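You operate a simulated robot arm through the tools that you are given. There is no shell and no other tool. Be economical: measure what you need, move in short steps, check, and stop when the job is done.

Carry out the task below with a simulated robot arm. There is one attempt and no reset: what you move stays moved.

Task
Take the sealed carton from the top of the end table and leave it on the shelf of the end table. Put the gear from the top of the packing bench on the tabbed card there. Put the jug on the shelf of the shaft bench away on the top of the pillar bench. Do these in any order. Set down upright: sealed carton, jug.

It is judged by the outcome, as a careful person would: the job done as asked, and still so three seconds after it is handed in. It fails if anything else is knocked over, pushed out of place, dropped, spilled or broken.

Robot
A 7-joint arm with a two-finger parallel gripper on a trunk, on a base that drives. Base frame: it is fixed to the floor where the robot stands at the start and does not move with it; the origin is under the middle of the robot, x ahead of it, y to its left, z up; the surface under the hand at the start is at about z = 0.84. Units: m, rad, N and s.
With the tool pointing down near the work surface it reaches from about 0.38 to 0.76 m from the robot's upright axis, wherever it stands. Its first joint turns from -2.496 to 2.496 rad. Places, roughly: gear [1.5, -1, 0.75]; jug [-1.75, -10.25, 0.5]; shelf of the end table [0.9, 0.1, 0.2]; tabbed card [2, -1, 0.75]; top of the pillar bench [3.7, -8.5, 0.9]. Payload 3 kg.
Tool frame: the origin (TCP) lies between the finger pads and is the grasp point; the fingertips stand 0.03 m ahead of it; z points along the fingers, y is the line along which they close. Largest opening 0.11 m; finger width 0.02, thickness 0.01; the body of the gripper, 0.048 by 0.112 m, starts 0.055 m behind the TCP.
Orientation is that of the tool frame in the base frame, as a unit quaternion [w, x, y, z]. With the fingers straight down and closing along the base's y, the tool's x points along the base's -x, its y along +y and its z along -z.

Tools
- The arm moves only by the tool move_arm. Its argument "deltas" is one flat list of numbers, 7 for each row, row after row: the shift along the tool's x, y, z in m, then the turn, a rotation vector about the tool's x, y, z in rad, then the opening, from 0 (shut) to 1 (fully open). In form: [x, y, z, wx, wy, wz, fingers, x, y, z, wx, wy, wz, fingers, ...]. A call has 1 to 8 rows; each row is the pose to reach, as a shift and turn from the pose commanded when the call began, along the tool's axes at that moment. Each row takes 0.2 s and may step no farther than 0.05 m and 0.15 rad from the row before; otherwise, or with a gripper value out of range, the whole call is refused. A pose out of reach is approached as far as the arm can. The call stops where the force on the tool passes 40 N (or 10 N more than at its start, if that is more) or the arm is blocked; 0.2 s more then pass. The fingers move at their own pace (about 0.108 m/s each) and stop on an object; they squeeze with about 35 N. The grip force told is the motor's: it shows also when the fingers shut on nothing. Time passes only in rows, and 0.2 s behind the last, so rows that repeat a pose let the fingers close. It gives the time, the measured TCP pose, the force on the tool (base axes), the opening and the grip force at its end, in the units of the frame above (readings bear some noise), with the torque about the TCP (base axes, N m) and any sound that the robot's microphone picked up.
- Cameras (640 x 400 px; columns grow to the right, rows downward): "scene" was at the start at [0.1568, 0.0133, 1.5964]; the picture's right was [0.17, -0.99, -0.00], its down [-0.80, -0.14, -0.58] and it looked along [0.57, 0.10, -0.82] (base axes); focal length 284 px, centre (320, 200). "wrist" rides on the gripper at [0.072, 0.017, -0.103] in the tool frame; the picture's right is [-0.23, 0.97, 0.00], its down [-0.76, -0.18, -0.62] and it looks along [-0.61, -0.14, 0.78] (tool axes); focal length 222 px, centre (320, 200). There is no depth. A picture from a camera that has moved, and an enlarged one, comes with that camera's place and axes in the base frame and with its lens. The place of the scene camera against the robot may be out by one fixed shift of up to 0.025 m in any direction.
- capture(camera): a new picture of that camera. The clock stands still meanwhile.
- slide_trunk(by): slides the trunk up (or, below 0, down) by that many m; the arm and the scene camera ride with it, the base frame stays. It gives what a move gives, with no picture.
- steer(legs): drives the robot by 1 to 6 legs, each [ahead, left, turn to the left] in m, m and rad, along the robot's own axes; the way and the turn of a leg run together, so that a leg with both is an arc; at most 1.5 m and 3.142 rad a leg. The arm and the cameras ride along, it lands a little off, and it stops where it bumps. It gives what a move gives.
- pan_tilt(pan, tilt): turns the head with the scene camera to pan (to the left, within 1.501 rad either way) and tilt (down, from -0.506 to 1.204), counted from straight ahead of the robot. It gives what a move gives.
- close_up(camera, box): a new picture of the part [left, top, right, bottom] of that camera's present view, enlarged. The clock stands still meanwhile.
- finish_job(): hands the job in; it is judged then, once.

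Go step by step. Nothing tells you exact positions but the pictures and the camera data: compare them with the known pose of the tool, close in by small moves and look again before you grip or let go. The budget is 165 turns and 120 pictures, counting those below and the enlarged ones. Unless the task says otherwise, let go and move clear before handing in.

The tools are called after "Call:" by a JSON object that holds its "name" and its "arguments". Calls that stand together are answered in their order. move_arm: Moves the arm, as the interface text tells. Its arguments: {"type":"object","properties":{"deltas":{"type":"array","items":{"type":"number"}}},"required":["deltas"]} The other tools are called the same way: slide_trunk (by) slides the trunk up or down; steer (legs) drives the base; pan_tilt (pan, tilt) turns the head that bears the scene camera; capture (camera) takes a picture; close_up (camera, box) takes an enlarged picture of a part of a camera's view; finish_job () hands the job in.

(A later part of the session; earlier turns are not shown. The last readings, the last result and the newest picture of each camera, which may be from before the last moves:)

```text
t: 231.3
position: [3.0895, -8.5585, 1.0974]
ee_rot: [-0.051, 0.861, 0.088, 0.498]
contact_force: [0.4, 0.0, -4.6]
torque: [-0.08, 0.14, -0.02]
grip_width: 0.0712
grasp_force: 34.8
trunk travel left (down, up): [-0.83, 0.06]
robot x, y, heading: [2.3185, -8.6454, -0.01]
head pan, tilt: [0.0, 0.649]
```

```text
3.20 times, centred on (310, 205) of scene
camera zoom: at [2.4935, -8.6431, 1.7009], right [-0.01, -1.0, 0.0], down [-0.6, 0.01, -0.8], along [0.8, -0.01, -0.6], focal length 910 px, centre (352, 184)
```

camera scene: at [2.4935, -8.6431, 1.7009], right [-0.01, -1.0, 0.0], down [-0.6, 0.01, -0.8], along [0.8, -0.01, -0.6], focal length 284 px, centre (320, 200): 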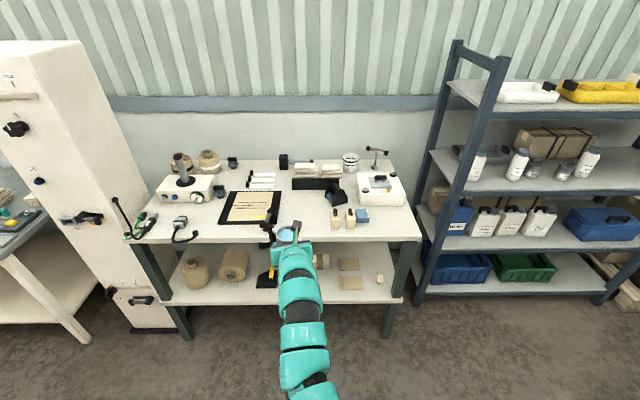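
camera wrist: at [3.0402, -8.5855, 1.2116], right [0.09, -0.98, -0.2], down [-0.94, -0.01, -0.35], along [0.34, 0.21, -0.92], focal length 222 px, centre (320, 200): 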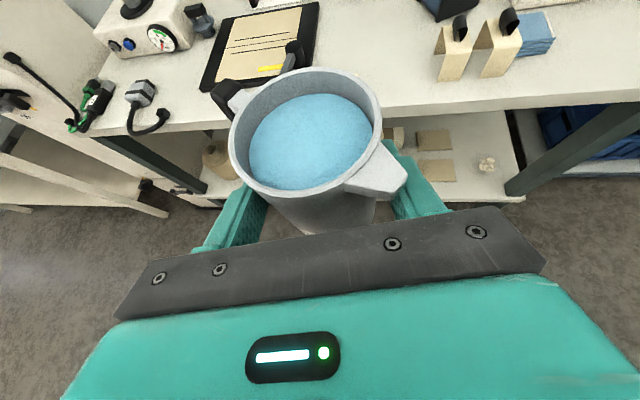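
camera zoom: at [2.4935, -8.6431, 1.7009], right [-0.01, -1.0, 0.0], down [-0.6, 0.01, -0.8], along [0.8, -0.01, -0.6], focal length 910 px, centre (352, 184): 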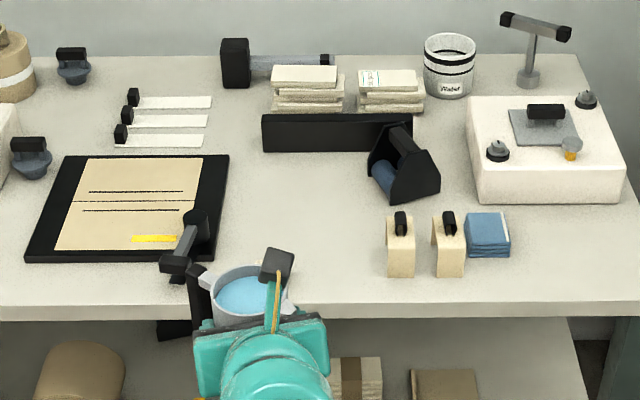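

Cross-checking three views, the bench top is z≈0.85 with its edge at x≈3.37; the free patch centres on (3.56, −8.575). I drive forward 0.45 m over it.

Call:
{"name": "steer", "arguments": {"legs": [[0.45, -0.015, 0.01]]}}

Call:
{"name": "capture", "arguments": {"camera": "wrist"}}

Call:
{"name": "close_up", "arguments": {"camera": "scene", "box": [210, 150, 450, 300]}}

```text
t: 234.0
position: [3.5378, -8.5626, 1.0974]
ee_rot: [-0.055, 0.861, 0.094, 0.497]
contact_force: [0.3, -0.6, -4.8]
torque: [-0.03, 0.08, 0.03]
grip_width: 0.0712
grasp_force: 35.1
trunk travel left (down, up): [-0.83, 0.06]
robot x, y, heading: [2.7699, -8.6591, 0.004]
head pan, tilt: [0.0, 0.649]
```

```text
49 pictures are left
camera wrist: at [3.4887, -8.5901, 1.2112], right [0.1, -0.98, -0.2], down [-0.94, -0.03, -0.35], along [0.34, 0.22, -0.92], focal length 222 px, centre (320, 200)
```

wrist: 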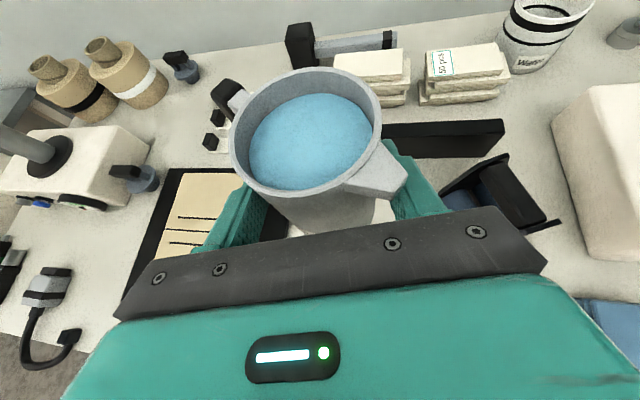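

```text
2.67 times, centred on (330, 225) of scene
camera zoom: at [2.9433, -8.6571, 1.7008], right [0.0, -1.0, 0.0], down [-0.61, 0.0, -0.8], along [0.8, 0.0, -0.61], focal length 758 px, centre (293, 133)
```

zoom: 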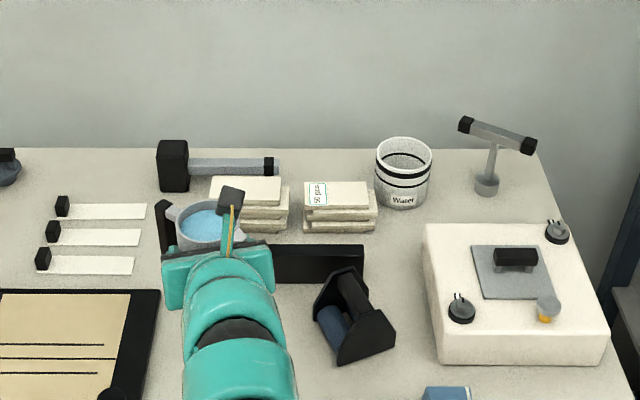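

The jug is over the clear patch; I want 1.5 cm more to the right. I lower the trunk 0.12 m and shift slightly right, then check.

Call:
{"name": "slide_trunk", "arguments": {"by": -0.12}}

Call:
{"name": "move_arm", "arguments": {"deltas": [0, -0.008, 0, 0, 0, 0, 0.2, 0, -0.016, 0, 0, 0, 0, 0.2]}}

Call:
{"name": "capture", "arguments": {"camera": "wrist"}}

Call:
{"name": "capture", "arguments": {"camera": "scene"}}

```text
t: 235.5
position: [3.5355, -8.5635, 0.9771]
ee_rot: [-0.055, 0.86, 0.095, 0.498]
contact_force: [-0.4, 0.1, -4.3]
torque: [-0.05, 0.07, 0.03]
grip_width: 0.0711
grasp_force: 34.8
trunk travel left (down, up): [-0.71, 0.18]
robot x, y, heading: [2.7697, -8.6581, 0.004]
head pan, tilt: [0.0, 0.649]
```

```text
t: 236.1
position: [3.5367, -8.5619, 0.9766]
ee_rot: [-0.054, 0.86, 0.094, 0.498]
contact_force: [-0.5, -0.8, -3.9]
torque: [-0.08, 0.1, 0.0]
grip_width: 0.071
grasp_force: 34.2
out of reach, approached as far as the arm can: row 1, 2
trunk travel left (down, up): [-0.71, 0.18]
robot x, y, heading: [2.7742, -8.6589, 0.007]
head pan, tilt: [0.0, 0.649]
```

```text
47 pictures are left
camera wrist: at [3.488, -8.5901, 1.0916], right [0.1, -0.98, -0.2], down [-0.94, -0.03, -0.35], along [0.34, 0.22, -0.92], focal length 222 px, centre (320, 200)
```

wrist: 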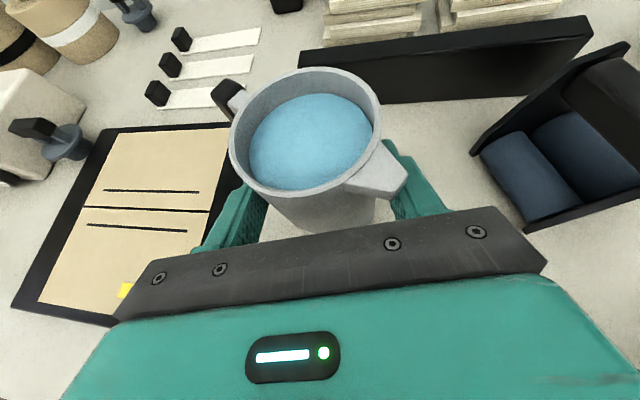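

```text
46 pictures are left
camera scene: at [2.9424, -8.6571, 1.5809], right [0.0, -1.0, 0.0], down [-0.6, 0.0, -0.8], along [0.8, 0.0, -0.6], focal length 284 px, centre (320, 200)
```

scene: 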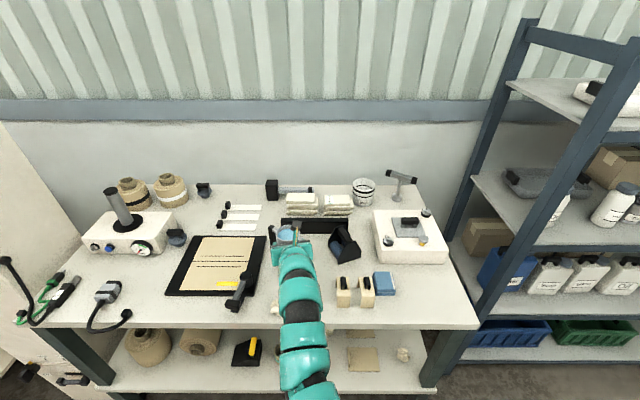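

The arm is at its reach limit, so I shift the base 2 cm right and 3 cm back instead, then lower with the trunk in small steps.

Call:
{"name": "steer", "arguments": {"legs": [[-0.03, -0.02, 0]]}}

Call:
{"name": "slide_trunk", "arguments": {"by": -0.03}}

Call:
{"name": "capture", "arguments": {"camera": "wrist"}}

Call:
{"name": "close_up", "arguments": {"camera": "scene", "box": [200, 200, 400, 310]}}

```text
t: 237.0
position: [3.5055, -8.5838, 0.9784]
ee_rot: [-0.056, 0.86, 0.095, 0.498]
contact_force: [-0.8, -0.9, -4.0]
torque: [-0.08, 0.12, 0.03]
grip_width: 0.071
grasp_force: 34.6
trunk travel left (down, up): [-0.71, 0.18]
robot x, y, heading: [2.737, -8.6789, -0.001]
head pan, tilt: [0.0, 0.649]
```

```text
t: 237.7
position: [3.5046, -8.583, 0.952]
ee_rot: [-0.056, 0.858, 0.094, 0.501]
contact_force: [2.4, 1.5, 33.1]
torque: [-0.71, -0.96, -0.23]
grip_width: 0.0708
grasp_force: 35.4
trunk travel left (down, up): [-0.68, 0.21]
robot x, y, heading: [2.7385, -8.6829, 0.003]
head pan, tilt: [0.0, 0.649]
```

```text
45 pictures are left
camera wrist: at [3.4553, -8.6104, 1.0666], right [0.1, -0.97, -0.2], down [-0.93, -0.03, -0.36], along [0.34, 0.22, -0.91], focal length 222 px, centre (320, 200)
```

wrist: 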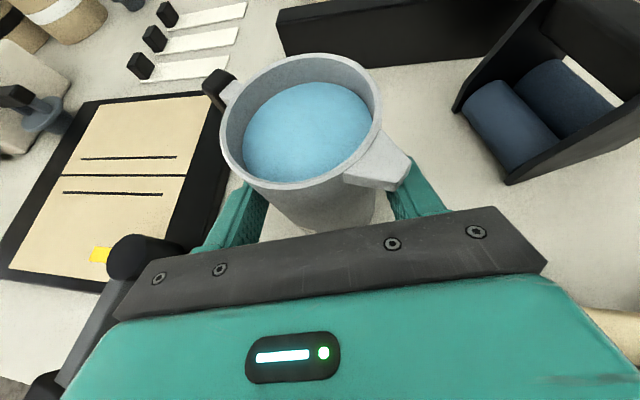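

```text
3.20 times, centred on (300, 255) of scene
camera zoom: at [2.9079, -8.6775, 1.5518], right [0.01, -1.0, 0.0], down [-0.6, 0.0, -0.8], along [0.8, 0.0, -0.6], focal length 910 px, centre (384, 24)
```

zoom: 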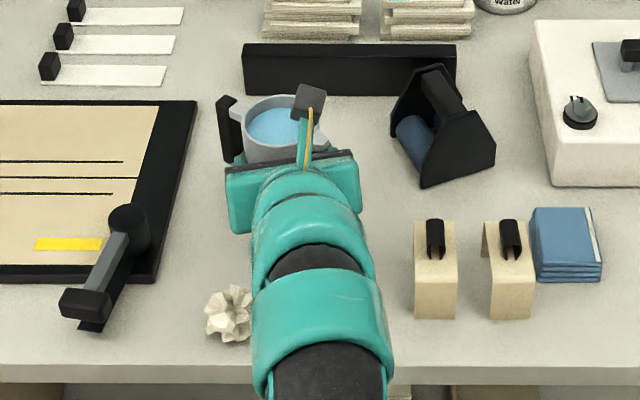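

The jug has touched the bench (33 N). I ease up a few millimetres to relieve the pressure and check it is level.

Call:
{"name": "slide_trunk", "arguments": {"by": 0.005}}

Call:
{"name": "capture", "arguments": {"camera": "wrist"}}

```text
t: 238.2
position: [3.504, -8.583, 0.9514]
ee_rot: [-0.054, 0.861, 0.095, 0.497]
contact_force: [0.6, 0.7, 11.1]
torque: [0.13, -0.37, -0.13]
grip_width: 0.0707
grasp_force: 34.9
trunk travel left (down, up): [-0.685, 0.205]
robot x, y, heading: [2.7386, -8.6798, 0.007]
head pan, tilt: [0.0, 0.649]
```

```text
43 pictures are left
camera wrist: at [3.4564, -8.6101, 1.0661], right [0.1, -0.98, -0.2], down [-0.94, -0.03, -0.35], along [0.33, 0.22, -0.92], focal length 222 px, centre (320, 200)
```

wrist: 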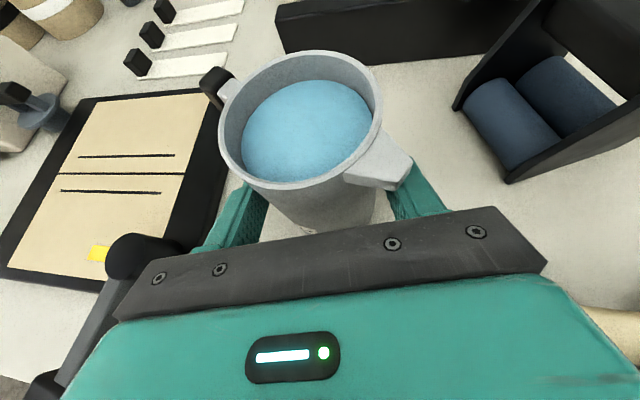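

Still 11 N downward load; I ease up 3 mm more, then open gently.

Call:
{"name": "slide_trunk", "arguments": {"by": 0.003}}

Call:
{"name": "move_arm", "arguments": {"deltas": [0, 0, 0, 0, 0, 0, 0.66, 0, 0, 0, 0, 0, 0, 0.7, 0, 0, 0, 0, 0, 0, 0.8, 0, 0, 0, 0, 0, 0, 0.9, 0, 0, 0, 0, 0, 0, 0.9]}}

Call:
{"name": "capture", "arguments": {"camera": "wrist"}}

Call:
{"name": "close_up", "arguments": {"camera": "scene", "box": [200, 200, 400, 310]}}

```text
t: 238.8
position: [3.5054, -8.5841, 0.9537]
ee_rot: [-0.055, 0.861, 0.095, 0.497]
contact_force: [0.3, -0.5, -4.3]
torque: [-0.09, 0.12, -0.02]
grip_width: 0.071
grasp_force: 35.3
trunk travel left (down, up): [-0.688, 0.202]
robot x, y, heading: [2.7377, -8.6794, 0.008]
head pan, tilt: [0.0, 0.649]
```

```text
t: 240.0
position: [3.5077, -8.5823, 0.9549]
ee_rot: [-0.055, 0.86, 0.095, 0.498]
contact_force: [-0.2, -0.3, -0.5]
torque: [-0.03, 0.0, 0.0]
grip_width: 0.0988
grasp_force: 0.0
trunk travel left (down, up): [-0.688, 0.202]
robot x, y, heading: [2.7387, -8.6811, 0.004]
head pan, tilt: [0.0, 0.649]
```

```text
42 pictures are left
camera wrist: at [3.4575, -8.6101, 1.0699], right [0.1, -0.97, -0.2], down [-0.94, -0.03, -0.35], along [0.34, 0.22, -0.92], focal length 222 px, centre (320, 200)
```

wrist: 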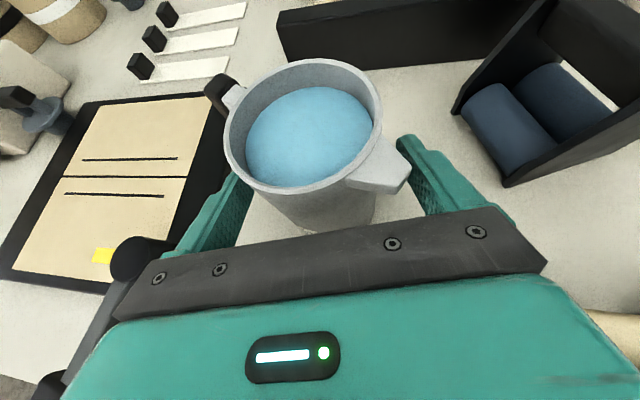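

```text
3.20 times, centred on (300, 255) of scene
camera zoom: at [2.9117, -8.6773, 1.559], right [0.01, -1.0, 0.0], down [-0.6, 0.0, -0.8], along [0.8, 0.0, -0.6], focal length 910 px, centre (384, 24)
```

zoom: 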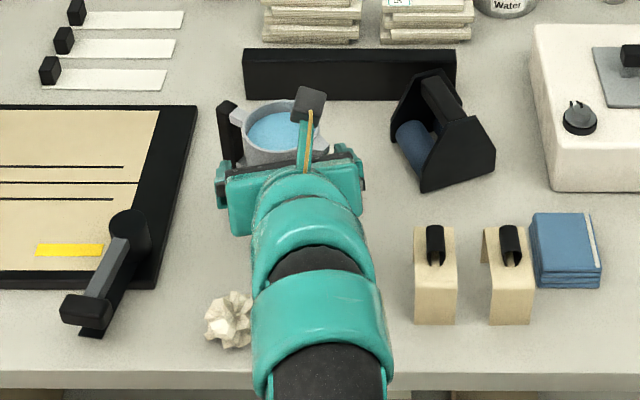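

The jug stands free and upright. I withdraw horizontally along the tool axis with fingers wide open.

Call:
{"name": "move_arm", "arguments": {"deltas": [-0.01, 0, -0.0173, 0, 0, 0, 1, -0.02, 0, -0.0347, 0, 0, 0, 1, -0.035, 0, -0.0607, 0, 0, 0, 1, -0.05, 0, -0.0867, 0, 0, 0, 1, -0.06, 0, -0.104, 0, 0, 0, 1]}}

Call:
{"name": "capture", "arguments": {"camera": "wrist"}}

```text
t: 241.2
position: [3.387, -8.6117, 0.9547]
ee_rot: [-0.055, 0.86, 0.094, 0.499]
contact_force: [-0.1, -0.1, 0.3]
torque: [-0.01, 0.04, 0.01]
grip_width: 0.11
grasp_force: 0.0
trunk travel left (down, up): [-0.688, 0.202]
robot x, y, heading: [2.7396, -8.6789, 0.003]
head pan, tilt: [0.0, 0.649]
```

```text
40 pictures are left
camera wrist: at [3.3383, -8.6375, 1.069], right [0.1, -0.98, -0.2], down [-0.94, -0.03, -0.35], along [0.34, 0.22, -0.92], focal length 222 px, centre (320, 200)
```

wrist: 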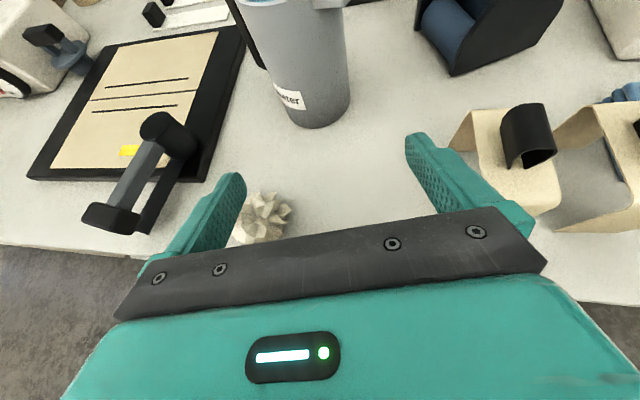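

Jug is safely placed. I raise the trunk, back away, and look north toward the packing bench.

Call:
{"name": "slide_trunk", "arguments": {"by": 0.15}}

Call:
{"name": "steer", "arguments": {"legs": [[-0.5, 0, 0], [-0.3, 0.9, 0], [0, 0, 1.571]]}}

Call:
{"name": "pan_tilt", "arguments": {"pan": 0.15, "tilt": 0.3}}

Call:
{"name": "capture", "arguments": {"camera": "scene"}}

```text
t: 242.9
position: [3.3865, -8.6105, 1.1037]
ee_rot: [-0.055, 0.86, 0.095, 0.497]
contact_force: [-0.1, -0.1, -0.1]
torque: [-0.01, -0.05, 0.01]
grip_width: 0.1101
grasp_force: 0.0
trunk travel left (down, up): [-0.838, 0.052]
robot x, y, heading: [2.7399, -8.6798, 0.003]
head pan, tilt: [0.0, 0.649]
```

```text
t: 245.8
position: [2.9619, -8.5415, 1.105]
ee_rot: [-0.068, 0.856, 0.119, 0.498]
contact_force: [-0.6, -0.1, 0.3]
torque: [0.01, -0.01, 0.0]
grip_width: 0.1097
grasp_force: 0.1
trunk travel left (down, up): [-0.838, 0.052]
robot x, y, heading: [2.3211, -8.6482, 0.057]
head pan, tilt: [0.0, 0.649]
stopped in leg 1: the robot was blocked; the commanded pose is now the measured one
```

```text
t: 246.6
position: [2.9628, -8.5422, 1.1046]
ee_rot: [-0.069, 0.857, 0.119, 0.496]
contact_force: [0.0, 0.0, 0.7]
torque: [0.02, 0.02, -0.03]
grip_width: 0.1098
grasp_force: 0.1
trunk travel left (down, up): [-0.838, 0.052]
robot x, y, heading: [2.3216, -8.6485, 0.058]
head pan, tilt: [0.15, 0.3]
```

```text
39 pictures are left
camera scene: at [2.4964, -8.6227, 1.7407], right [0.21, -0.98, 0.0], down [-0.29, -0.06, -0.96], along [0.93, 0.2, -0.3], focal length 284 px, centre (320, 200)
```

scene: 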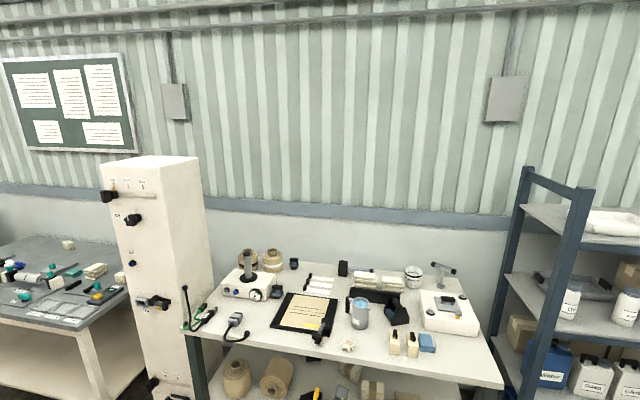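

I touched the desk behind while reversing (at x≈2.32). I move left off it and look back to check that nothing was disturbed.

Call:
{"name": "steer", "arguments": {"legs": [[0.03, 0.3, -0.057], [0, 0.4, 0]]}}

Call:
{"name": "pan_tilt", "arguments": {"pan": -1.5, "tilt": 0.5}}

Call:
{"name": "capture", "arguments": {"camera": "scene"}}

```text
t: 250.7
position: [2.9933, -7.8947, 1.1051]
ee_rot: [-0.051, 0.861, 0.089, 0.499]
contact_force: [0.6, -0.3, -0.2]
torque: [-0.03, -0.03, -0.01]
grip_width: 0.11
grasp_force: 0.0
trunk travel left (down, up): [-0.838, 0.052]
robot x, y, heading: [2.3445, -7.9589, -0.01]
head pan, tilt: [0.15, 0.3]
```

```text
t: 252.4
position: [2.9938, -7.896, 1.1041]
ee_rot: [-0.052, 0.86, 0.09, 0.5]
contact_force: [-0.8, 0.4, -0.9]
torque: [-0.01, -0.03, 0.0]
grip_width: 0.1101
grasp_force: 0.1
trunk travel left (down, up): [-0.838, 0.052]
robot x, y, heading: [2.3447, -7.9558, -0.01]
head pan, tilt: [-1.499, 0.499]
```

```text
38 pictures are left
camera scene: at [2.4359, -8.0471, 1.7223], right [-1.0, -0.06, 0.0], down [-0.03, 0.48, -0.88], along [0.06, -0.88, -0.48], focal length 284 px, centre (320, 200)
```

scene: 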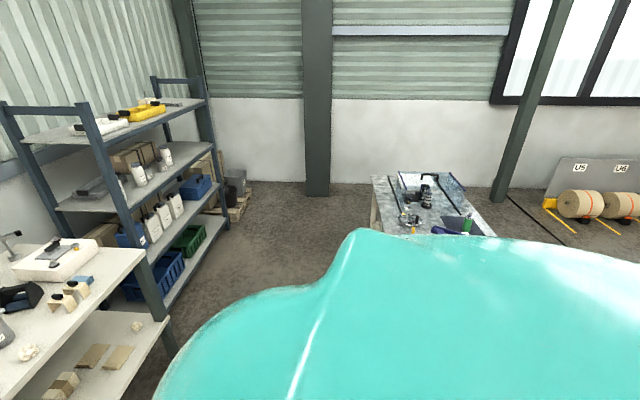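

Nothing looks disturbed. I move away from the benches, turn to face +y, and view the route north.

Call:
{"name": "steer", "arguments": {"legs": [[-0.9, 0.2, 0], [0, 0, 1.58]]}}

Call:
{"name": "pan_tilt", "arguments": {"pan": 0.0, "tilt": 0.3}}

Call:
{"name": "capture", "arguments": {"camera": "scene"}}

```text
t: 260.9
position: [1.4158, -7.0958, 1.1053]
ee_rot: [-0.387, 0.55, 0.668, 0.319]
contact_force: [-0.5, 0.2, 0.0]
torque: [0.05, -0.02, -0.02]
grip_width: 0.1098
grasp_force: 0.0
trunk travel left (down, up): [-0.838, 0.052]
robot x, y, heading: [1.465, -7.7463, 1.547]
head pan, tilt: [-1.499, 0.499]
```

```text
t: 262.6
position: [1.4156, -7.0953, 1.1053]
ee_rot: [-0.387, 0.55, 0.668, 0.318]
contact_force: [0.6, -0.1, -0.1]
torque: [-0.02, 0.02, -0.01]
grip_width: 0.11
grasp_force: 0.1
trunk travel left (down, up): [-0.838, 0.052]
robot x, y, heading: [1.4677, -7.7459, 1.555]
head pan, tilt: [0.0, 0.3]
```

```text
37 pictures are left
camera scene: at [1.4776, -7.5709, 1.7407], right [1.0, -0.02, 0.0], down [-0.01, -0.3, -0.96], along [0.02, 0.95, -0.3], focal length 284 px, centre (320, 200)
```

scene: 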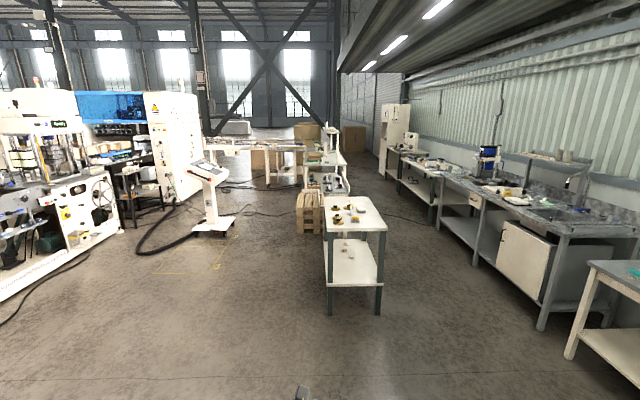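

The packing bench is ahead beyond a small table, kiosk and pallet. I drive to about (0.75, −5.3) for a closer look.

Call:
{"name": "steer", "arguments": {"legs": [[1.0, 0.7, 0.016], [1.3, 0, 0]]}}

Call:
{"name": "pan_tilt", "arguments": {"pan": -0.15, "tilt": 0.3}}

Call:
{"name": "capture", "arguments": {"camera": "scene"}}

Call:
{"name": "close_up", "arguments": {"camera": "scene", "box": [200, 110, 440, 260]}}

```text
t: 274.8
position: [0.7754, -4.8005, 1.1047]
ee_rot: [-0.384, 0.555, 0.664, 0.321]
contact_force: [-0.7, -0.1, -0.3]
torque: [-0.03, 0.0, -0.03]
grip_width: 0.1098
grasp_force: 0.1
trunk travel left (down, up): [-0.838, 0.052]
robot x, y, heading: [0.8175, -5.4514, 1.538]
head pan, tilt: [0.0, 0.3]
```

```text
t: 275.5
position: [0.7779, -4.8016, 1.1034]
ee_rot: [-0.386, 0.554, 0.664, 0.321]
contact_force: [0.9, -0.1, -0.6]
torque: [-0.04, 0.0, 0.03]
grip_width: 0.1098
grasp_force: 0.0
trunk travel left (down, up): [-0.838, 0.052]
robot x, y, heading: [0.8199, -5.4514, 1.536]
head pan, tilt: [-0.15, 0.3]
```

```text
36 pictures are left
camera scene: at [0.8454, -5.2789, 1.7407], right [0.98, -0.18, 0.0], down [-0.05, -0.29, -0.96], along [0.17, 0.94, -0.3], focal length 284 px, centre (320, 200)
```

scene: 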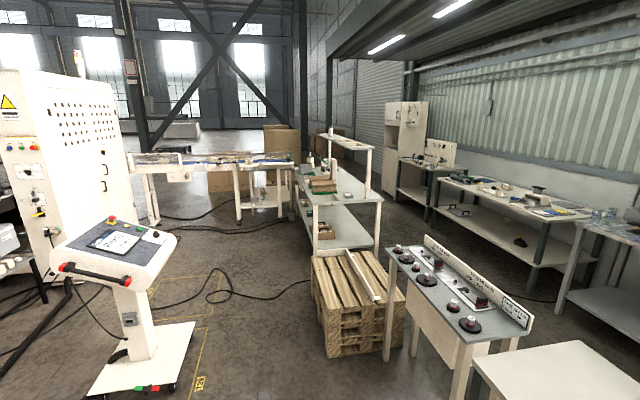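

```text
2.67 times, centred on (320, 185) of scene
camera zoom: at [0.8454, -5.2789, 1.7407], right [0.98, -0.18, 0.0], down [-0.05, -0.29, -0.96], along [0.17, 0.94, -0.3], focal length 758 px, centre (320, 240)
```

zoom: 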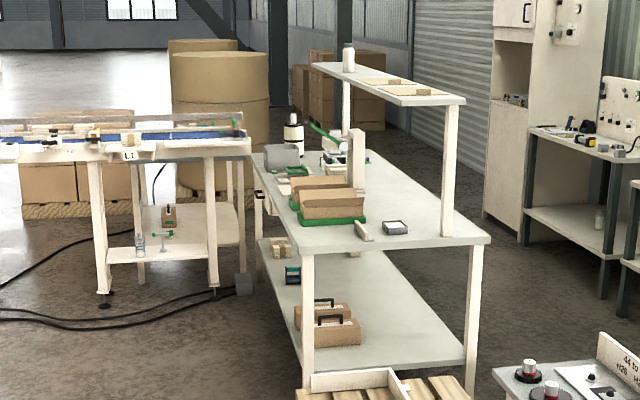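

The packing bench spans x 1.3–2.1, y −2.4 to −0.5, with the conveyor ending near its north-west part. I pass between the kiosk and the pallet (x≈0.72) toward its west side.

Call:
{"name": "steer", "arguments": {"legs": [[0.9, 0.08, 0.033], [1.0, 0, 0], [0.9, 0, 0]]}}

Call:
{"name": "pan_tilt", "arguments": {"pan": -0.5, "tilt": 0.5}}

Call:
{"name": "capture", "arguments": {"camera": "scene"}}

```text
t: 289.5
position: [0.6853, -1.9749, 1.1039]
ee_rot: [-0.391, 0.541, 0.675, 0.314]
contact_force: [-0.3, 0.8, -0.8]
torque: [-0.01, -0.02, 0.0]
grip_width: 0.1099
grasp_force: 0.1
trunk travel left (down, up): [-0.838, 0.052]
robot x, y, heading: [0.7554, -2.6256, 1.578]
head pan, tilt: [-0.15, 0.3]
```

```text
t: 290.3
position: [0.6864, -1.9755, 1.1049]
ee_rot: [-0.392, 0.54, 0.675, 0.314]
contact_force: [0.3, 0.1, 0.0]
torque: [0.03, -0.04, 0.02]
grip_width: 0.1099
grasp_force: 0.0
trunk travel left (down, up): [-0.838, 0.052]
robot x, y, heading: [0.7518, -2.6215, 1.581]
head pan, tilt: [-0.499, 0.499]
```

```text
34 pictures are left
camera scene: at [0.8038, -2.4619, 1.7224], right [0.88, -0.47, 0.0], down [-0.23, -0.42, -0.88], along [0.41, 0.77, -0.48], focal length 284 px, centre (320, 200)
```

scene: 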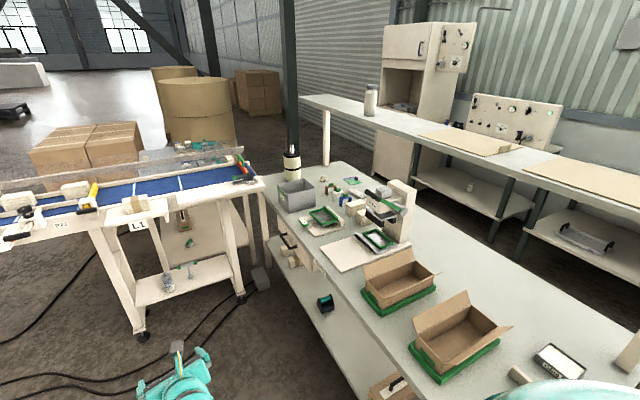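

Good view of the bench top. I zoom on its north part to find the gear and tabbed card.

Call:
{"name": "close_up", "arguments": {"camera": "scene", "box": [250, 140, 430, 280]}}

```text
2.86 times, centred on (340, 210) of scene
camera zoom: at [0.8038, -2.4619, 1.7224], right [0.88, -0.47, 0.0], down [-0.23, -0.42, -0.88], along [0.41, 0.77, -0.48], focal length 812 px, centre (263, 171)
```

zoom: 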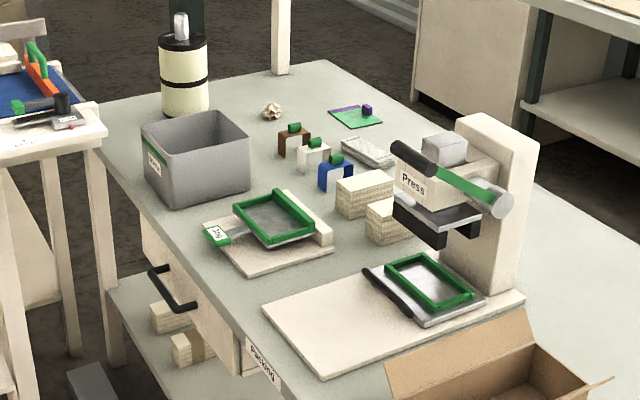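

The green card with the purple tab is at the bench's north end; the knobby cream thing near it may be the gear. I zoom tightly.

Call:
{"name": "close_up", "arguments": {"camera": "scene", "box": [315, 160, 375, 200]}}

Call:
{"name": "close_up", "arguments": {"camera": "scene", "box": [268, 170, 358, 240]}}

```text
10.00 times, centred on (345, 180) of scene
camera zoom: at [0.8038, -2.4619, 1.7224], right [0.88, -0.47, 0.0], down [-0.23, -0.42, -0.88], along [0.41, 0.77, -0.48], focal length 2844 px, centre (70, 400)
```

zoom: 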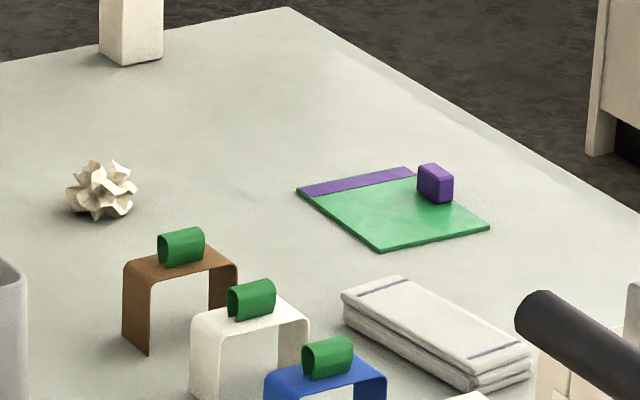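

```text
5.71 times, centred on (313, 205) of scene
camera zoom: at [0.8038, -2.4619, 1.7224], right [0.88, -0.47, 0.0], down [-0.23, -0.42, -0.88], along [0.41, 0.77, -0.48], focal length 1625 px, centre (360, 171)
```

zoom: 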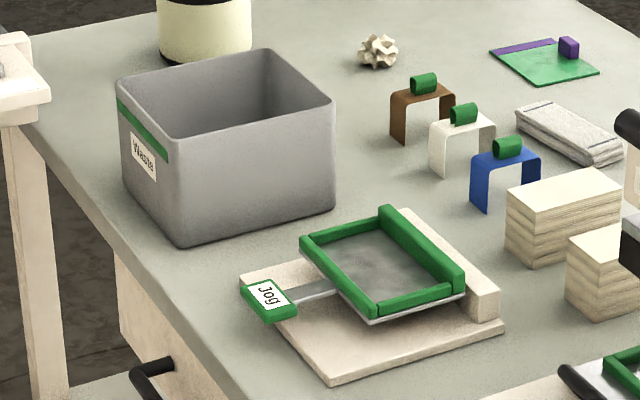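

I take the cream knobby piece as the gear, about (1.75, −0.72), with the card at (1.95, −0.85). Both are best reached from the bench's north end, so I go round via the east aisle.

Call:
{"name": "steer", "arguments": {"legs": [[-1.0, 0.02, -0.01], [-1.0, 0, 0], [-1.0, 0, 0], [-0.75, 0, 0], [0, -1.0, 0], [0, -1.0, 0]]}}

Call:
{"name": "pan_tilt", "arguments": {"pan": 0.0, "tilt": 0.4}}

Call:
{"name": "capture", "arguments": {"camera": "scene"}}

```text
t: 318.4
position: [2.6466, -5.7575, 1.1042]
ee_rot: [-0.388, 0.548, 0.67, 0.317]
contact_force: [0.4, 0.7, 0.6]
torque: [0.0, 0.0, 0.03]
grip_width: 0.1098
grasp_force: 0.1
trunk travel left (down, up): [-0.838, 0.052]
robot x, y, heading: [2.7052, -6.4031, 1.556]
head pan, tilt: [-0.499, 0.499]
```

```text
t: 319.4
position: [2.6469, -5.757, 1.1056]
ee_rot: [-0.388, 0.547, 0.67, 0.317]
contact_force: [0.2, 0.3, 0.1]
torque: [0.0, -0.03, 0.02]
grip_width: 0.1095
grasp_force: 0.1
trunk travel left (down, up): [-0.838, 0.052]
robot x, y, heading: [2.7024, -6.4039, 1.554]
head pan, tilt: [0.0, 0.4]
```

```text
30 pictures are left
camera scene: at [2.7104, -6.2325, 1.7315], right [1.0, -0.01, 0.0], down [-0.01, -0.39, -0.92], along [0.01, 0.92, -0.39], focal length 284 px, centre (320, 200)
```

scene: 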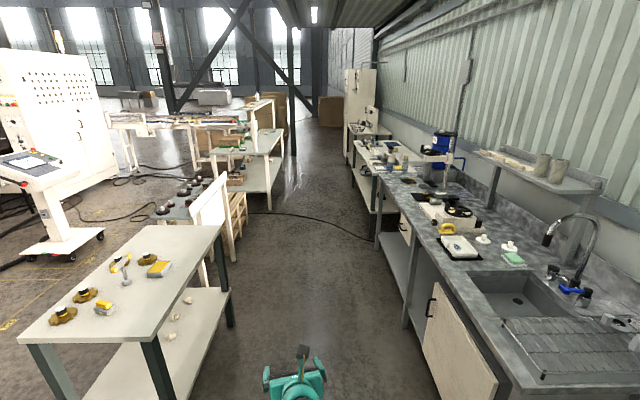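

The east corridor is clear (x 2.1–3.2). I drive north up to about y=−1.6 and look at the bench from this side.

Call:
{"name": "steer", "arguments": {"legs": [[1.2, 0, 0.017], [1.2, 0, 0], [1.2, 0, 0], [1.2, 0, 0]]}}

Call:
{"name": "pan_tilt", "arguments": {"pan": 0.75, "tilt": 0.5}}

Call:
{"name": "capture", "arguments": {"camera": "scene"}}

```text
t: 342.6
position: [2.6715, -0.927, 1.1038]
ee_rot: [-0.387, 0.551, 0.667, 0.319]
contact_force: [0.6, 0.3, 0.3]
torque: [0.01, 0.01, -0.01]
grip_width: 0.1105
grasp_force: 0.0
trunk travel left (down, up): [-0.838, 0.052]
robot x, y, heading: [2.7236, -1.5776, 1.55]
head pan, tilt: [0.0, 0.4]
```

```text
t: 343.7
position: [2.6714, -0.9265, 1.1046]
ee_rot: [-0.386, 0.551, 0.667, 0.319]
contact_force: [-0.8, 0.3, -0.2]
torque: [0.0, -0.01, 0.01]
grip_width: 0.1099
grasp_force: 0.0
trunk travel left (down, up): [-0.838, 0.052]
robot x, y, heading: [2.7218, -1.5758, 1.55]
head pan, tilt: [0.75, 0.499]
```

```text
29 pictures are left
camera scene: at [2.6697, -1.4269, 1.7223], right [0.75, 0.66, 0.0], down [0.32, -0.36, -0.88], along [-0.58, 0.66, -0.48], focal length 284 px, centre (320, 200)
```

scene: 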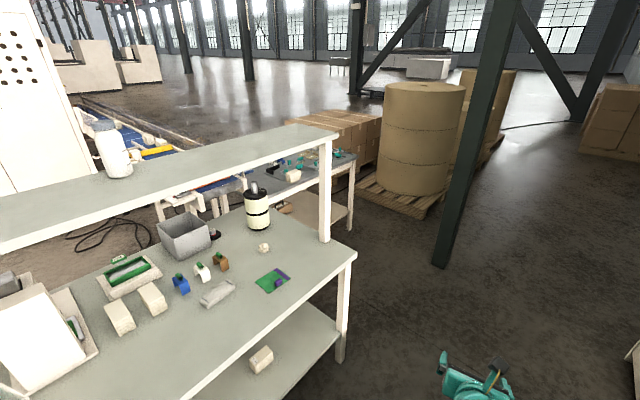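

From both views: gear ≈(1.727, −0.775, 0.84), card ≈(1.916, −0.87), bench top z≈0.815, shelf overhead at z≈1.38. I'll work from the east side: drive to y≈−0.83 and turn to face west.

Call:
{"name": "steer", "arguments": {"legs": [[0.75, 0, 0.02], [0, 0, 1.571]]}}

Call:
{"name": "pan_tilt", "arguments": {"pan": 0.0, "tilt": 0.65}}

Call:
{"name": "capture", "arguments": {"camera": "scene"}}

Call:
{"name": "capture", "arguments": {"camera": "wrist"}}

```text
t: 351.5
position: [2.0802, -0.9037, 1.1039]
ee_rot: [-0.498, -0.089, 0.861, -0.052]
contact_force: [-0.1, -0.2, 0.3]
torque: [-0.02, -0.02, 0.02]
grip_width: 0.1099
grasp_force: 0.1
trunk travel left (down, up): [-0.838, 0.052]
robot x, y, heading: [2.7272, -0.841, 3.134]
head pan, tilt: [0.75, 0.499]
```

```text
t: 352.6
position: [2.0787, -0.9041, 1.1044]
ee_rot: [-0.499, -0.09, 0.86, -0.052]
contact_force: [0.1, 0.5, -0.1]
torque: [-0.01, 0.02, -0.01]
grip_width: 0.1101
grasp_force: 0.0
trunk travel left (down, up): [-0.838, 0.052]
robot x, y, heading: [2.7305, -0.8432, 3.136]
head pan, tilt: [0.0, 0.649]
```

```text
28 pictures are left
camera scene: at [2.567, -0.8407, 1.709], right [0.01, 1.0, 0.0], down [0.6, 0.0, -0.8], along [-0.8, 0.0, -0.6], focal length 284 px, centre (320, 200)
```

scene: 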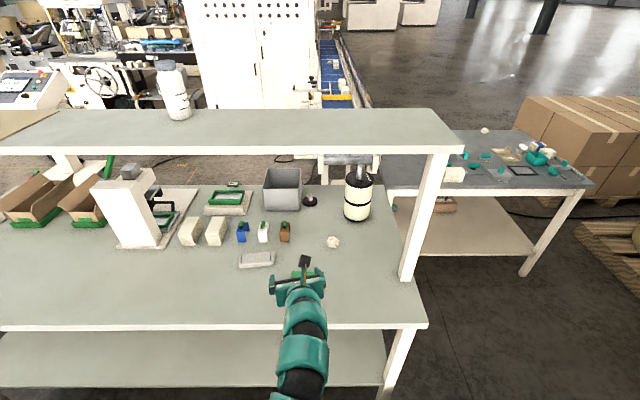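

```text
27 pictures are left
camera wrist: at [2.1289, -0.8756, 1.2193], right [-0.09, 0.98, -0.2], down [0.94, 0.01, -0.35], along [-0.34, -0.22, -0.92], focal length 222 px, centre (320, 200)
```

wrist: 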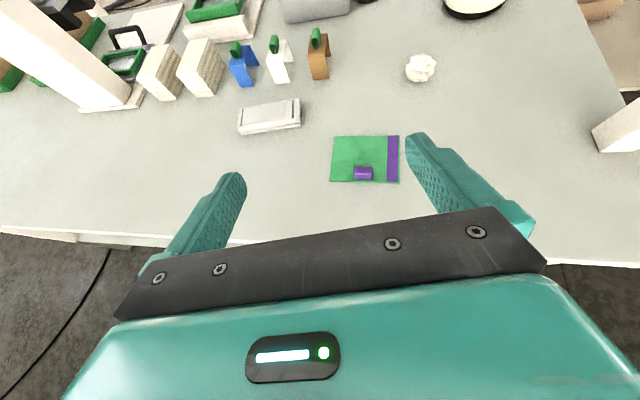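

I notice a dark round item beside the bin, near (1.4, −0.9), close to the stated gear place. I zoom on it and on the cream piece.

Call:
{"name": "close_up", "arguments": {"camera": "scene", "box": [260, 160, 360, 260]}}

```text
4.00 times, centred on (310, 210) of scene
camera zoom: at [2.567, -0.8407, 1.709], right [0.01, 1.0, 0.0], down [0.6, 0.0, -0.8], along [-0.8, 0.0, -0.6], focal length 1138 px, centre (360, 160)
```

zoom: 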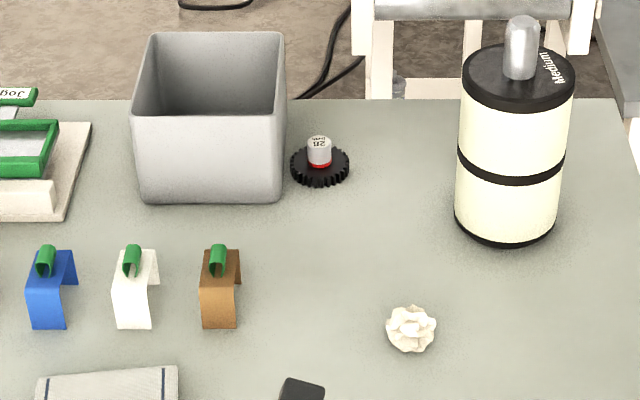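

That dark toothed disc with a white hub beside the bin is the real gear, at about (1.405, −0.892); the cream thing is crumpled paper. It's only reachable from the bench's west side, so I drive back round; the card (centre ≈(1.89, −0.88)) I'll serve from the east later.

Call:
{"name": "steer", "arguments": {"legs": [[0, 0, -1.565], [-1.3, 0, 0], [-1.3, 0, 0], [-1.5, 0, 0], [-1.45, 0, 0], [0, 1.0, 0]]}}

```text
t: 387.7
position: [1.5834, -5.6738, 1.1049]
ee_rot: [-0.381, 0.562, 0.658, 0.326]
contact_force: [-0.3, 0.0, 0.7]
torque: [0.0, 0.0, 0.02]
grip_width: 0.11
grasp_force: 0.1
trunk travel left (down, up): [-0.838, 0.052]
robot x, y, heading: [1.6148, -6.3244, 1.511]
head pan, tilt: [0.0, 0.649]
```

Call:
{"name": "steer", "arguments": {"legs": [[0, 0.87, 0.06], [1.3, 0, 0], [1.3, 0, 0], [1.1, 0, 0]]}}

Call:
{"name": "pan_tilt", "arguments": {"pan": -0.5, "tilt": 0.7}}

```text
t: 409.6
position: [0.6754, -1.9787, 1.1042]
ee_rot: [-0.389, 0.545, 0.672, 0.316]
contact_force: [0.8, 0.7, -0.2]
torque: [-0.02, -0.01, 0.01]
grip_width: 0.11
grasp_force: 0.1
trunk travel left (down, up): [-0.838, 0.052]
robot x, y, heading: [0.7351, -2.6252, 1.56]
head pan, tilt: [0.0, 0.649]
```

```text
t: 410.6
position: [0.6754, -1.9766, 1.1055]
ee_rot: [-0.39, 0.545, 0.671, 0.317]
contact_force: [0.2, 0.3, -0.2]
torque: [-0.02, -0.01, -0.03]
grip_width: 0.11
grasp_force: 0.0
trunk travel left (down, up): [-0.838, 0.052]
robot x, y, heading: [0.7347, -2.6209, 1.563]
head pan, tilt: [-0.499, 0.7]
```

I drive north to y≈−1.8, turn toward the bench (north-east), and check clearances.

Call:
{"name": "steer", "arguments": {"legs": [[0.8, 0, 0], [0, 0, -0.95]]}}

Call:
{"name": "pan_tilt", "arguments": {"pan": 0.1, "tilt": 0.7}}

Call:
{"name": "capture", "arguments": {"camera": "scene"}}

```text
t: 417.2
position: [1.2489, -1.3934, 1.1049]
ee_rot: [-0.202, 0.792, 0.348, 0.459]
contact_force: [0.2, 0.4, -0.8]
torque: [-0.01, 0.01, 0.01]
grip_width: 0.11
grasp_force: 0.0
trunk travel left (down, up): [-0.838, 0.052]
robot x, y, heading: [0.7565, -1.8237, 0.609]
head pan, tilt: [-0.499, 0.7]
```

```text
t: 418.2
position: [1.2485, -1.3921, 1.1041]
ee_rot: [-0.201, 0.793, 0.348, 0.459]
contact_force: [-0.2, 0.5, -0.3]
torque: [0.03, -0.03, 0.02]
grip_width: 0.1104
grasp_force: 0.0
trunk travel left (down, up): [-0.838, 0.052]
robot x, y, heading: [0.7533, -1.8222, 0.609]
head pan, tilt: [0.099, 0.7]
```

```text
25 pictures are left
camera scene: at [0.8915, -1.7174, 1.7046], right [0.65, -0.76, 0.0], down [-0.49, -0.42, -0.76], along [0.58, 0.5, -0.64], focal length 284 px, centre (320, 200)
```

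scene: 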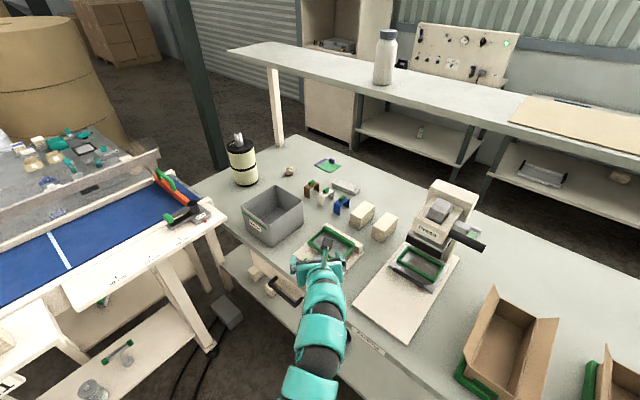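

The gear is hidden behind the bin from here; conveyor edge is y≈−0.81 and bench edge x≈1.2. I move diagonally to about (0.83, −1.21), bringing the hand over the gear area.

Call:
{"name": "steer", "arguments": {"legs": [[0.41, 0.455, 0]]}}

Call:
{"name": "capture", "arguments": {"camera": "wrist"}}

Call:
{"name": "capture", "arguments": {"camera": "scene"}}

```text
t: 421.7
position: [1.3167, -0.7858, 1.1052]
ee_rot: [-0.204, 0.79, 0.353, 0.458]
contact_force: [-0.1, -0.5, 0.4]
torque: [0.0, -0.02, 0.0]
grip_width: 0.1102
grasp_force: 0.0
trunk travel left (down, up): [-0.838, 0.052]
robot x, y, heading: [0.8331, -1.2197, 0.628]
head pan, tilt: [0.099, 0.7]
```

```text
24 pictures are left
camera wrist: at [1.294, -0.8349, 1.219], right [0.65, -0.73, -0.2], down [-0.74, -0.57, -0.35], along [0.15, 0.38, -0.92], focal length 222 px, centre (320, 200)
```

wrist: 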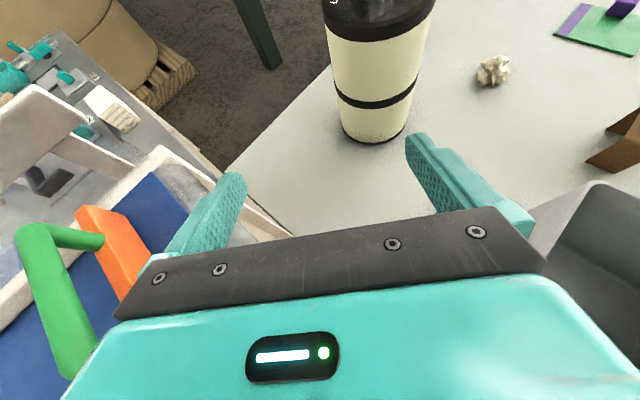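

```text
23 pictures are left
camera scene: at [0.9645, -1.114, 1.7046], right [0.66, -0.75, 0.0], down [-0.48, -0.43, -0.76], along [0.57, 0.51, -0.64], focal length 284 px, centre (320, 200)
```

scene: 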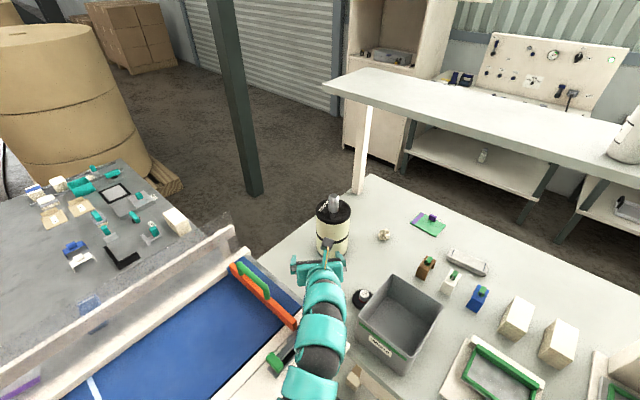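

The gear is visible left of the bin; estimates average to about (1.425, −0.88). I now pitch the tool to point straight down while moving above it, with fingers partly closed.

Call:
{"name": "move_arm", "arguments": {"deltas": [-0.002, 0.02, 0.002, 0, -0.1496, 0, 0.8, -0.005, 0.041, 0.003, 0, -0.2991, 0, 0.6, -0.007, 0.061, 0.005, 0, -0.4487, 0, 0.6, -0.009, 0.082, 0.007, 0, -0.5983, 0, 0.6, -0.011, 0.102, 0.009, 0, -0.7479, 0, 0.6, -0.014, 0.123, 0.01, 0, -0.8974, 0, 0.6, -0.016, 0.143, 0.012, 0, -1.047, 0, 0.6]}}

Call:
{"name": "capture", "arguments": {"camera": "wrist"}}

```text
t: 423.3
position: [1.437, -0.8917, 1.0637]
ee_rot: [-0.001, 0.913, 0.409, 0.0]
contact_force: [0.1, -0.2, 1.1]
torque: [-0.02, 0.05, 0.02]
grip_width: 0.0658
grasp_force: 0.0
out of reach, approached as far as the arm can: row 7
trunk travel left (down, up): [-0.838, 0.052]
robot x, y, heading: [0.8301, -1.2183, 0.628]
head pan, tilt: [0.099, 0.7]
```

```text
22 pictures are left
camera wrist: at [1.4983, -0.8473, 1.1678], right [0.58, -0.82, 0.0], down [-0.64, -0.45, 0.62], along [-0.51, -0.36, -0.78], focal length 222 px, centre (320, 200)
```

wrist: 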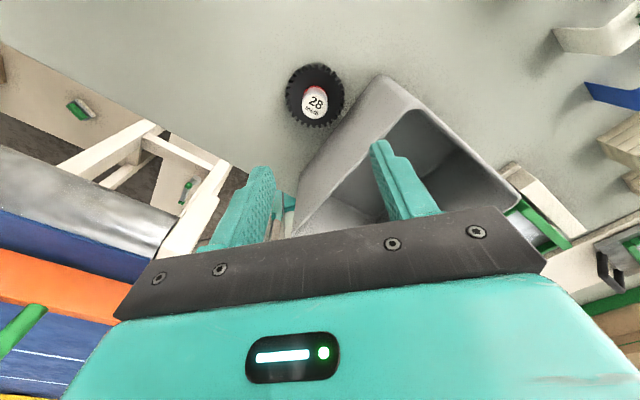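

Excellent: the tool points down and the gear ("28 teeth") sits at (1.429, −0.888), almost under the TCP. I yaw 0.73 rad so the fingers close along x, clear of the bin.

Call:
{"name": "move_arm", "arguments": {"deltas": [0, 0, 0, 0, 0, -0.1466, 0.6, 0, 0, 0, 0, 0, -0.2932, 0.6, 0, 0, 0, 0, 0, -0.4398, 0.6, 0, 0, 0, 0, 0, -0.5864, 0.6, 0, 0, 0, 0, 0, -0.733, 0.6]}}

Call:
{"name": "capture", "arguments": {"camera": "wrist"}}

```text
t: 424.5
position: [1.4346, -0.8893, 1.0651]
ee_rot: [0.001, 0.705, 0.71, 0.002]
contact_force: [0.6, -0.4, -0.5]
torque: [-0.02, 0.0, 0.0]
grip_width: 0.066
grasp_force: 0.0
trunk travel left (down, up): [-0.838, 0.052]
robot x, y, heading: [0.8321, -1.2217, 0.622]
head pan, tilt: [0.099, 0.7]
```

```text
21 pictures are left
camera wrist: at [1.451, -0.8155, 1.169], right [0.98, -0.22, 0.0], down [-0.17, -0.76, 0.62], along [-0.14, -0.61, -0.78], focal length 222 px, centre (320, 200)
```

wrist: 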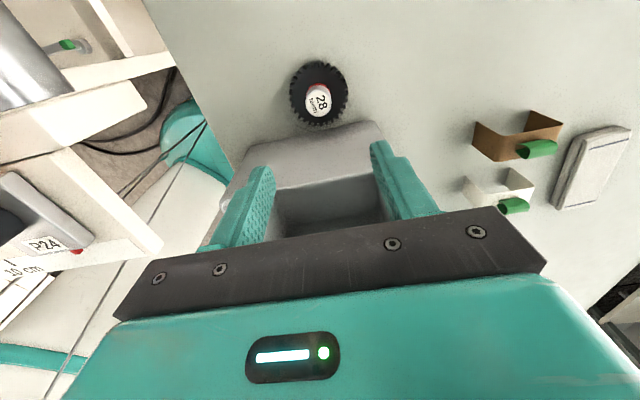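

Gear centre ≈(1.431, −0.893), bin rim at y≈−0.932, leaving room. I descend to just above the hub with a smaller opening and re-check.

Call:
{"name": "move_arm", "arguments": {"deltas": [-0.001, -0.001, 0.04, 0, 0, 0, 0.5, -0.002, -0.002, 0.08, 0, 0, 0, 0.5, -0.003, -0.003, 0.12, 0, 0, 0, 0.5, -0.003, -0.004, 0.155, 0, 0, 0, 0.5]}}

Call:
{"name": "capture", "arguments": {"camera": "wrist"}}

Call:
{"name": "close_up", "arguments": {"camera": "scene", "box": [290, 220, 450, 350]}}

```text
t: 425.4
position: [1.432, -0.8932, 0.9319]
ee_rot: [0.001, 0.707, 0.707, 0.003]
contact_force: [-15.1, -11.1, 30.5]
torque: [-0.64, -0.36, -0.44]
grip_width: 0.055
grasp_force: 0.0
trunk travel left (down, up): [-0.838, 0.052]
robot x, y, heading: [0.8306, -1.2188, 0.626]
head pan, tilt: [0.099, 0.7]
stopped in row 4: the force on the tool passed its limit at 99 N (the readings are from after the stop); the commanded pose is now the measured one
```

```text
20 pictures are left
camera wrist: at [1.4486, -0.8205, 1.0358], right [0.97, -0.23, 0.0], down [-0.18, -0.76, 0.62], along [-0.14, -0.6, -0.79], focal length 222 px, centre (320, 200)
```

wrist: 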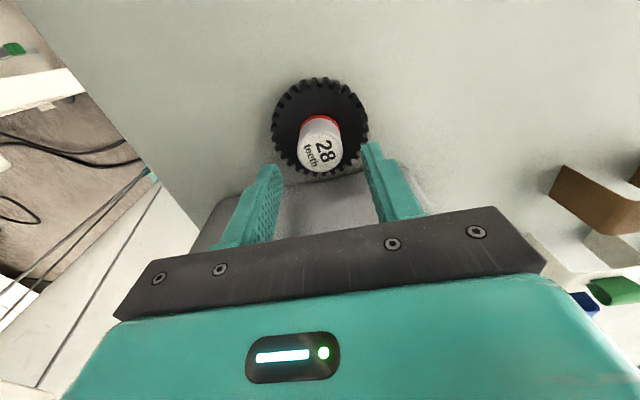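

```text
3.08 times, centred on (370, 285) of scene
camera zoom: at [0.9628, -1.1164, 1.7051], right [0.66, -0.75, 0.0], down [-0.48, -0.43, -0.77], along [0.57, 0.51, -0.64], focal length 875 px, centre (166, -62)
```

zoom: 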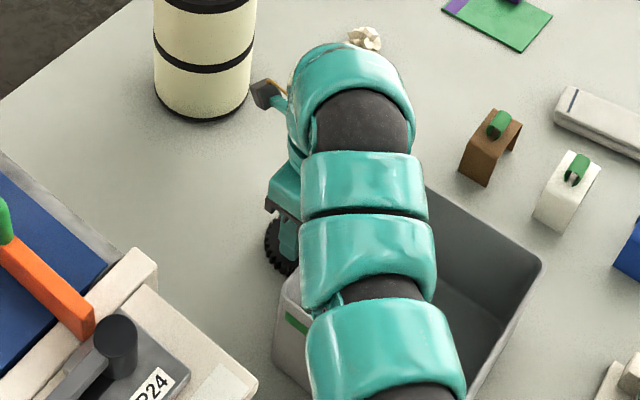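

The move stopped on an unexpected contact (99 N peak) at TCP z=0.932. I back straight up 3 cm and look before trying anything else.

Call:
{"name": "move_arm", "arguments": {"deltas": [0, 0, -0.015, 0, 0, 0, 0.5, 0, 0, -0.03, 0, 0, 0, 0.5]}}

Call:
{"name": "capture", "arguments": {"camera": "scene"}}

Call:
{"name": "capture", "arguments": {"camera": "wrist"}}

```text
t: 426.0
position: [1.4338, -0.8937, 0.959]
ee_rot: [0.001, 0.706, 0.708, 0.002]
contact_force: [0.1, -0.5, -0.2]
torque: [-0.01, 0.01, 0.02]
grip_width: 0.0551
grasp_force: 0.1
trunk travel left (down, up): [-0.838, 0.052]
robot x, y, heading: [0.8294, -1.2193, 0.628]
head pan, tilt: [0.099, 0.7]
```

```text
18 pictures are left
camera scene: at [0.9648, -1.1146, 1.7045], right [0.66, -0.75, 0.0], down [-0.48, -0.43, -0.76], along [0.57, 0.51, -0.64], focal length 284 px, centre (320, 200)
```

scene: 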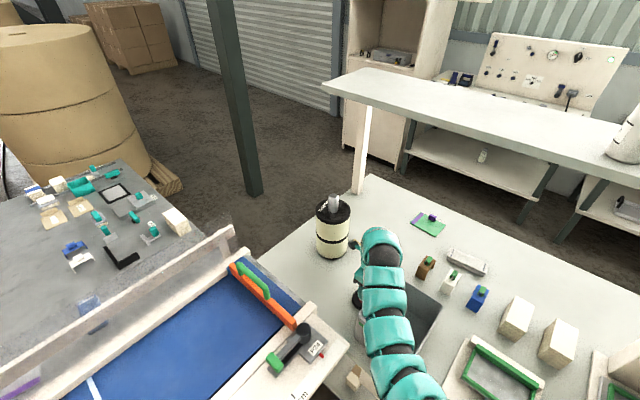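

```text
17 pictures are left
camera wrist: at [1.4499, -0.8204, 1.0634], right [0.97, -0.23, 0.0], down [-0.18, -0.76, 0.62], along [-0.14, -0.61, -0.78], focal length 222 px, centre (320, 200)
```

wrist: 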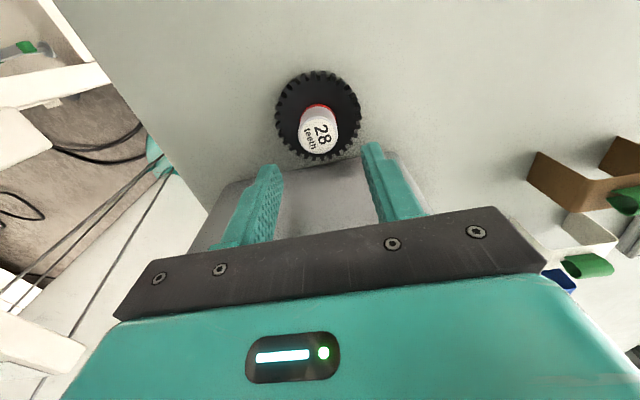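

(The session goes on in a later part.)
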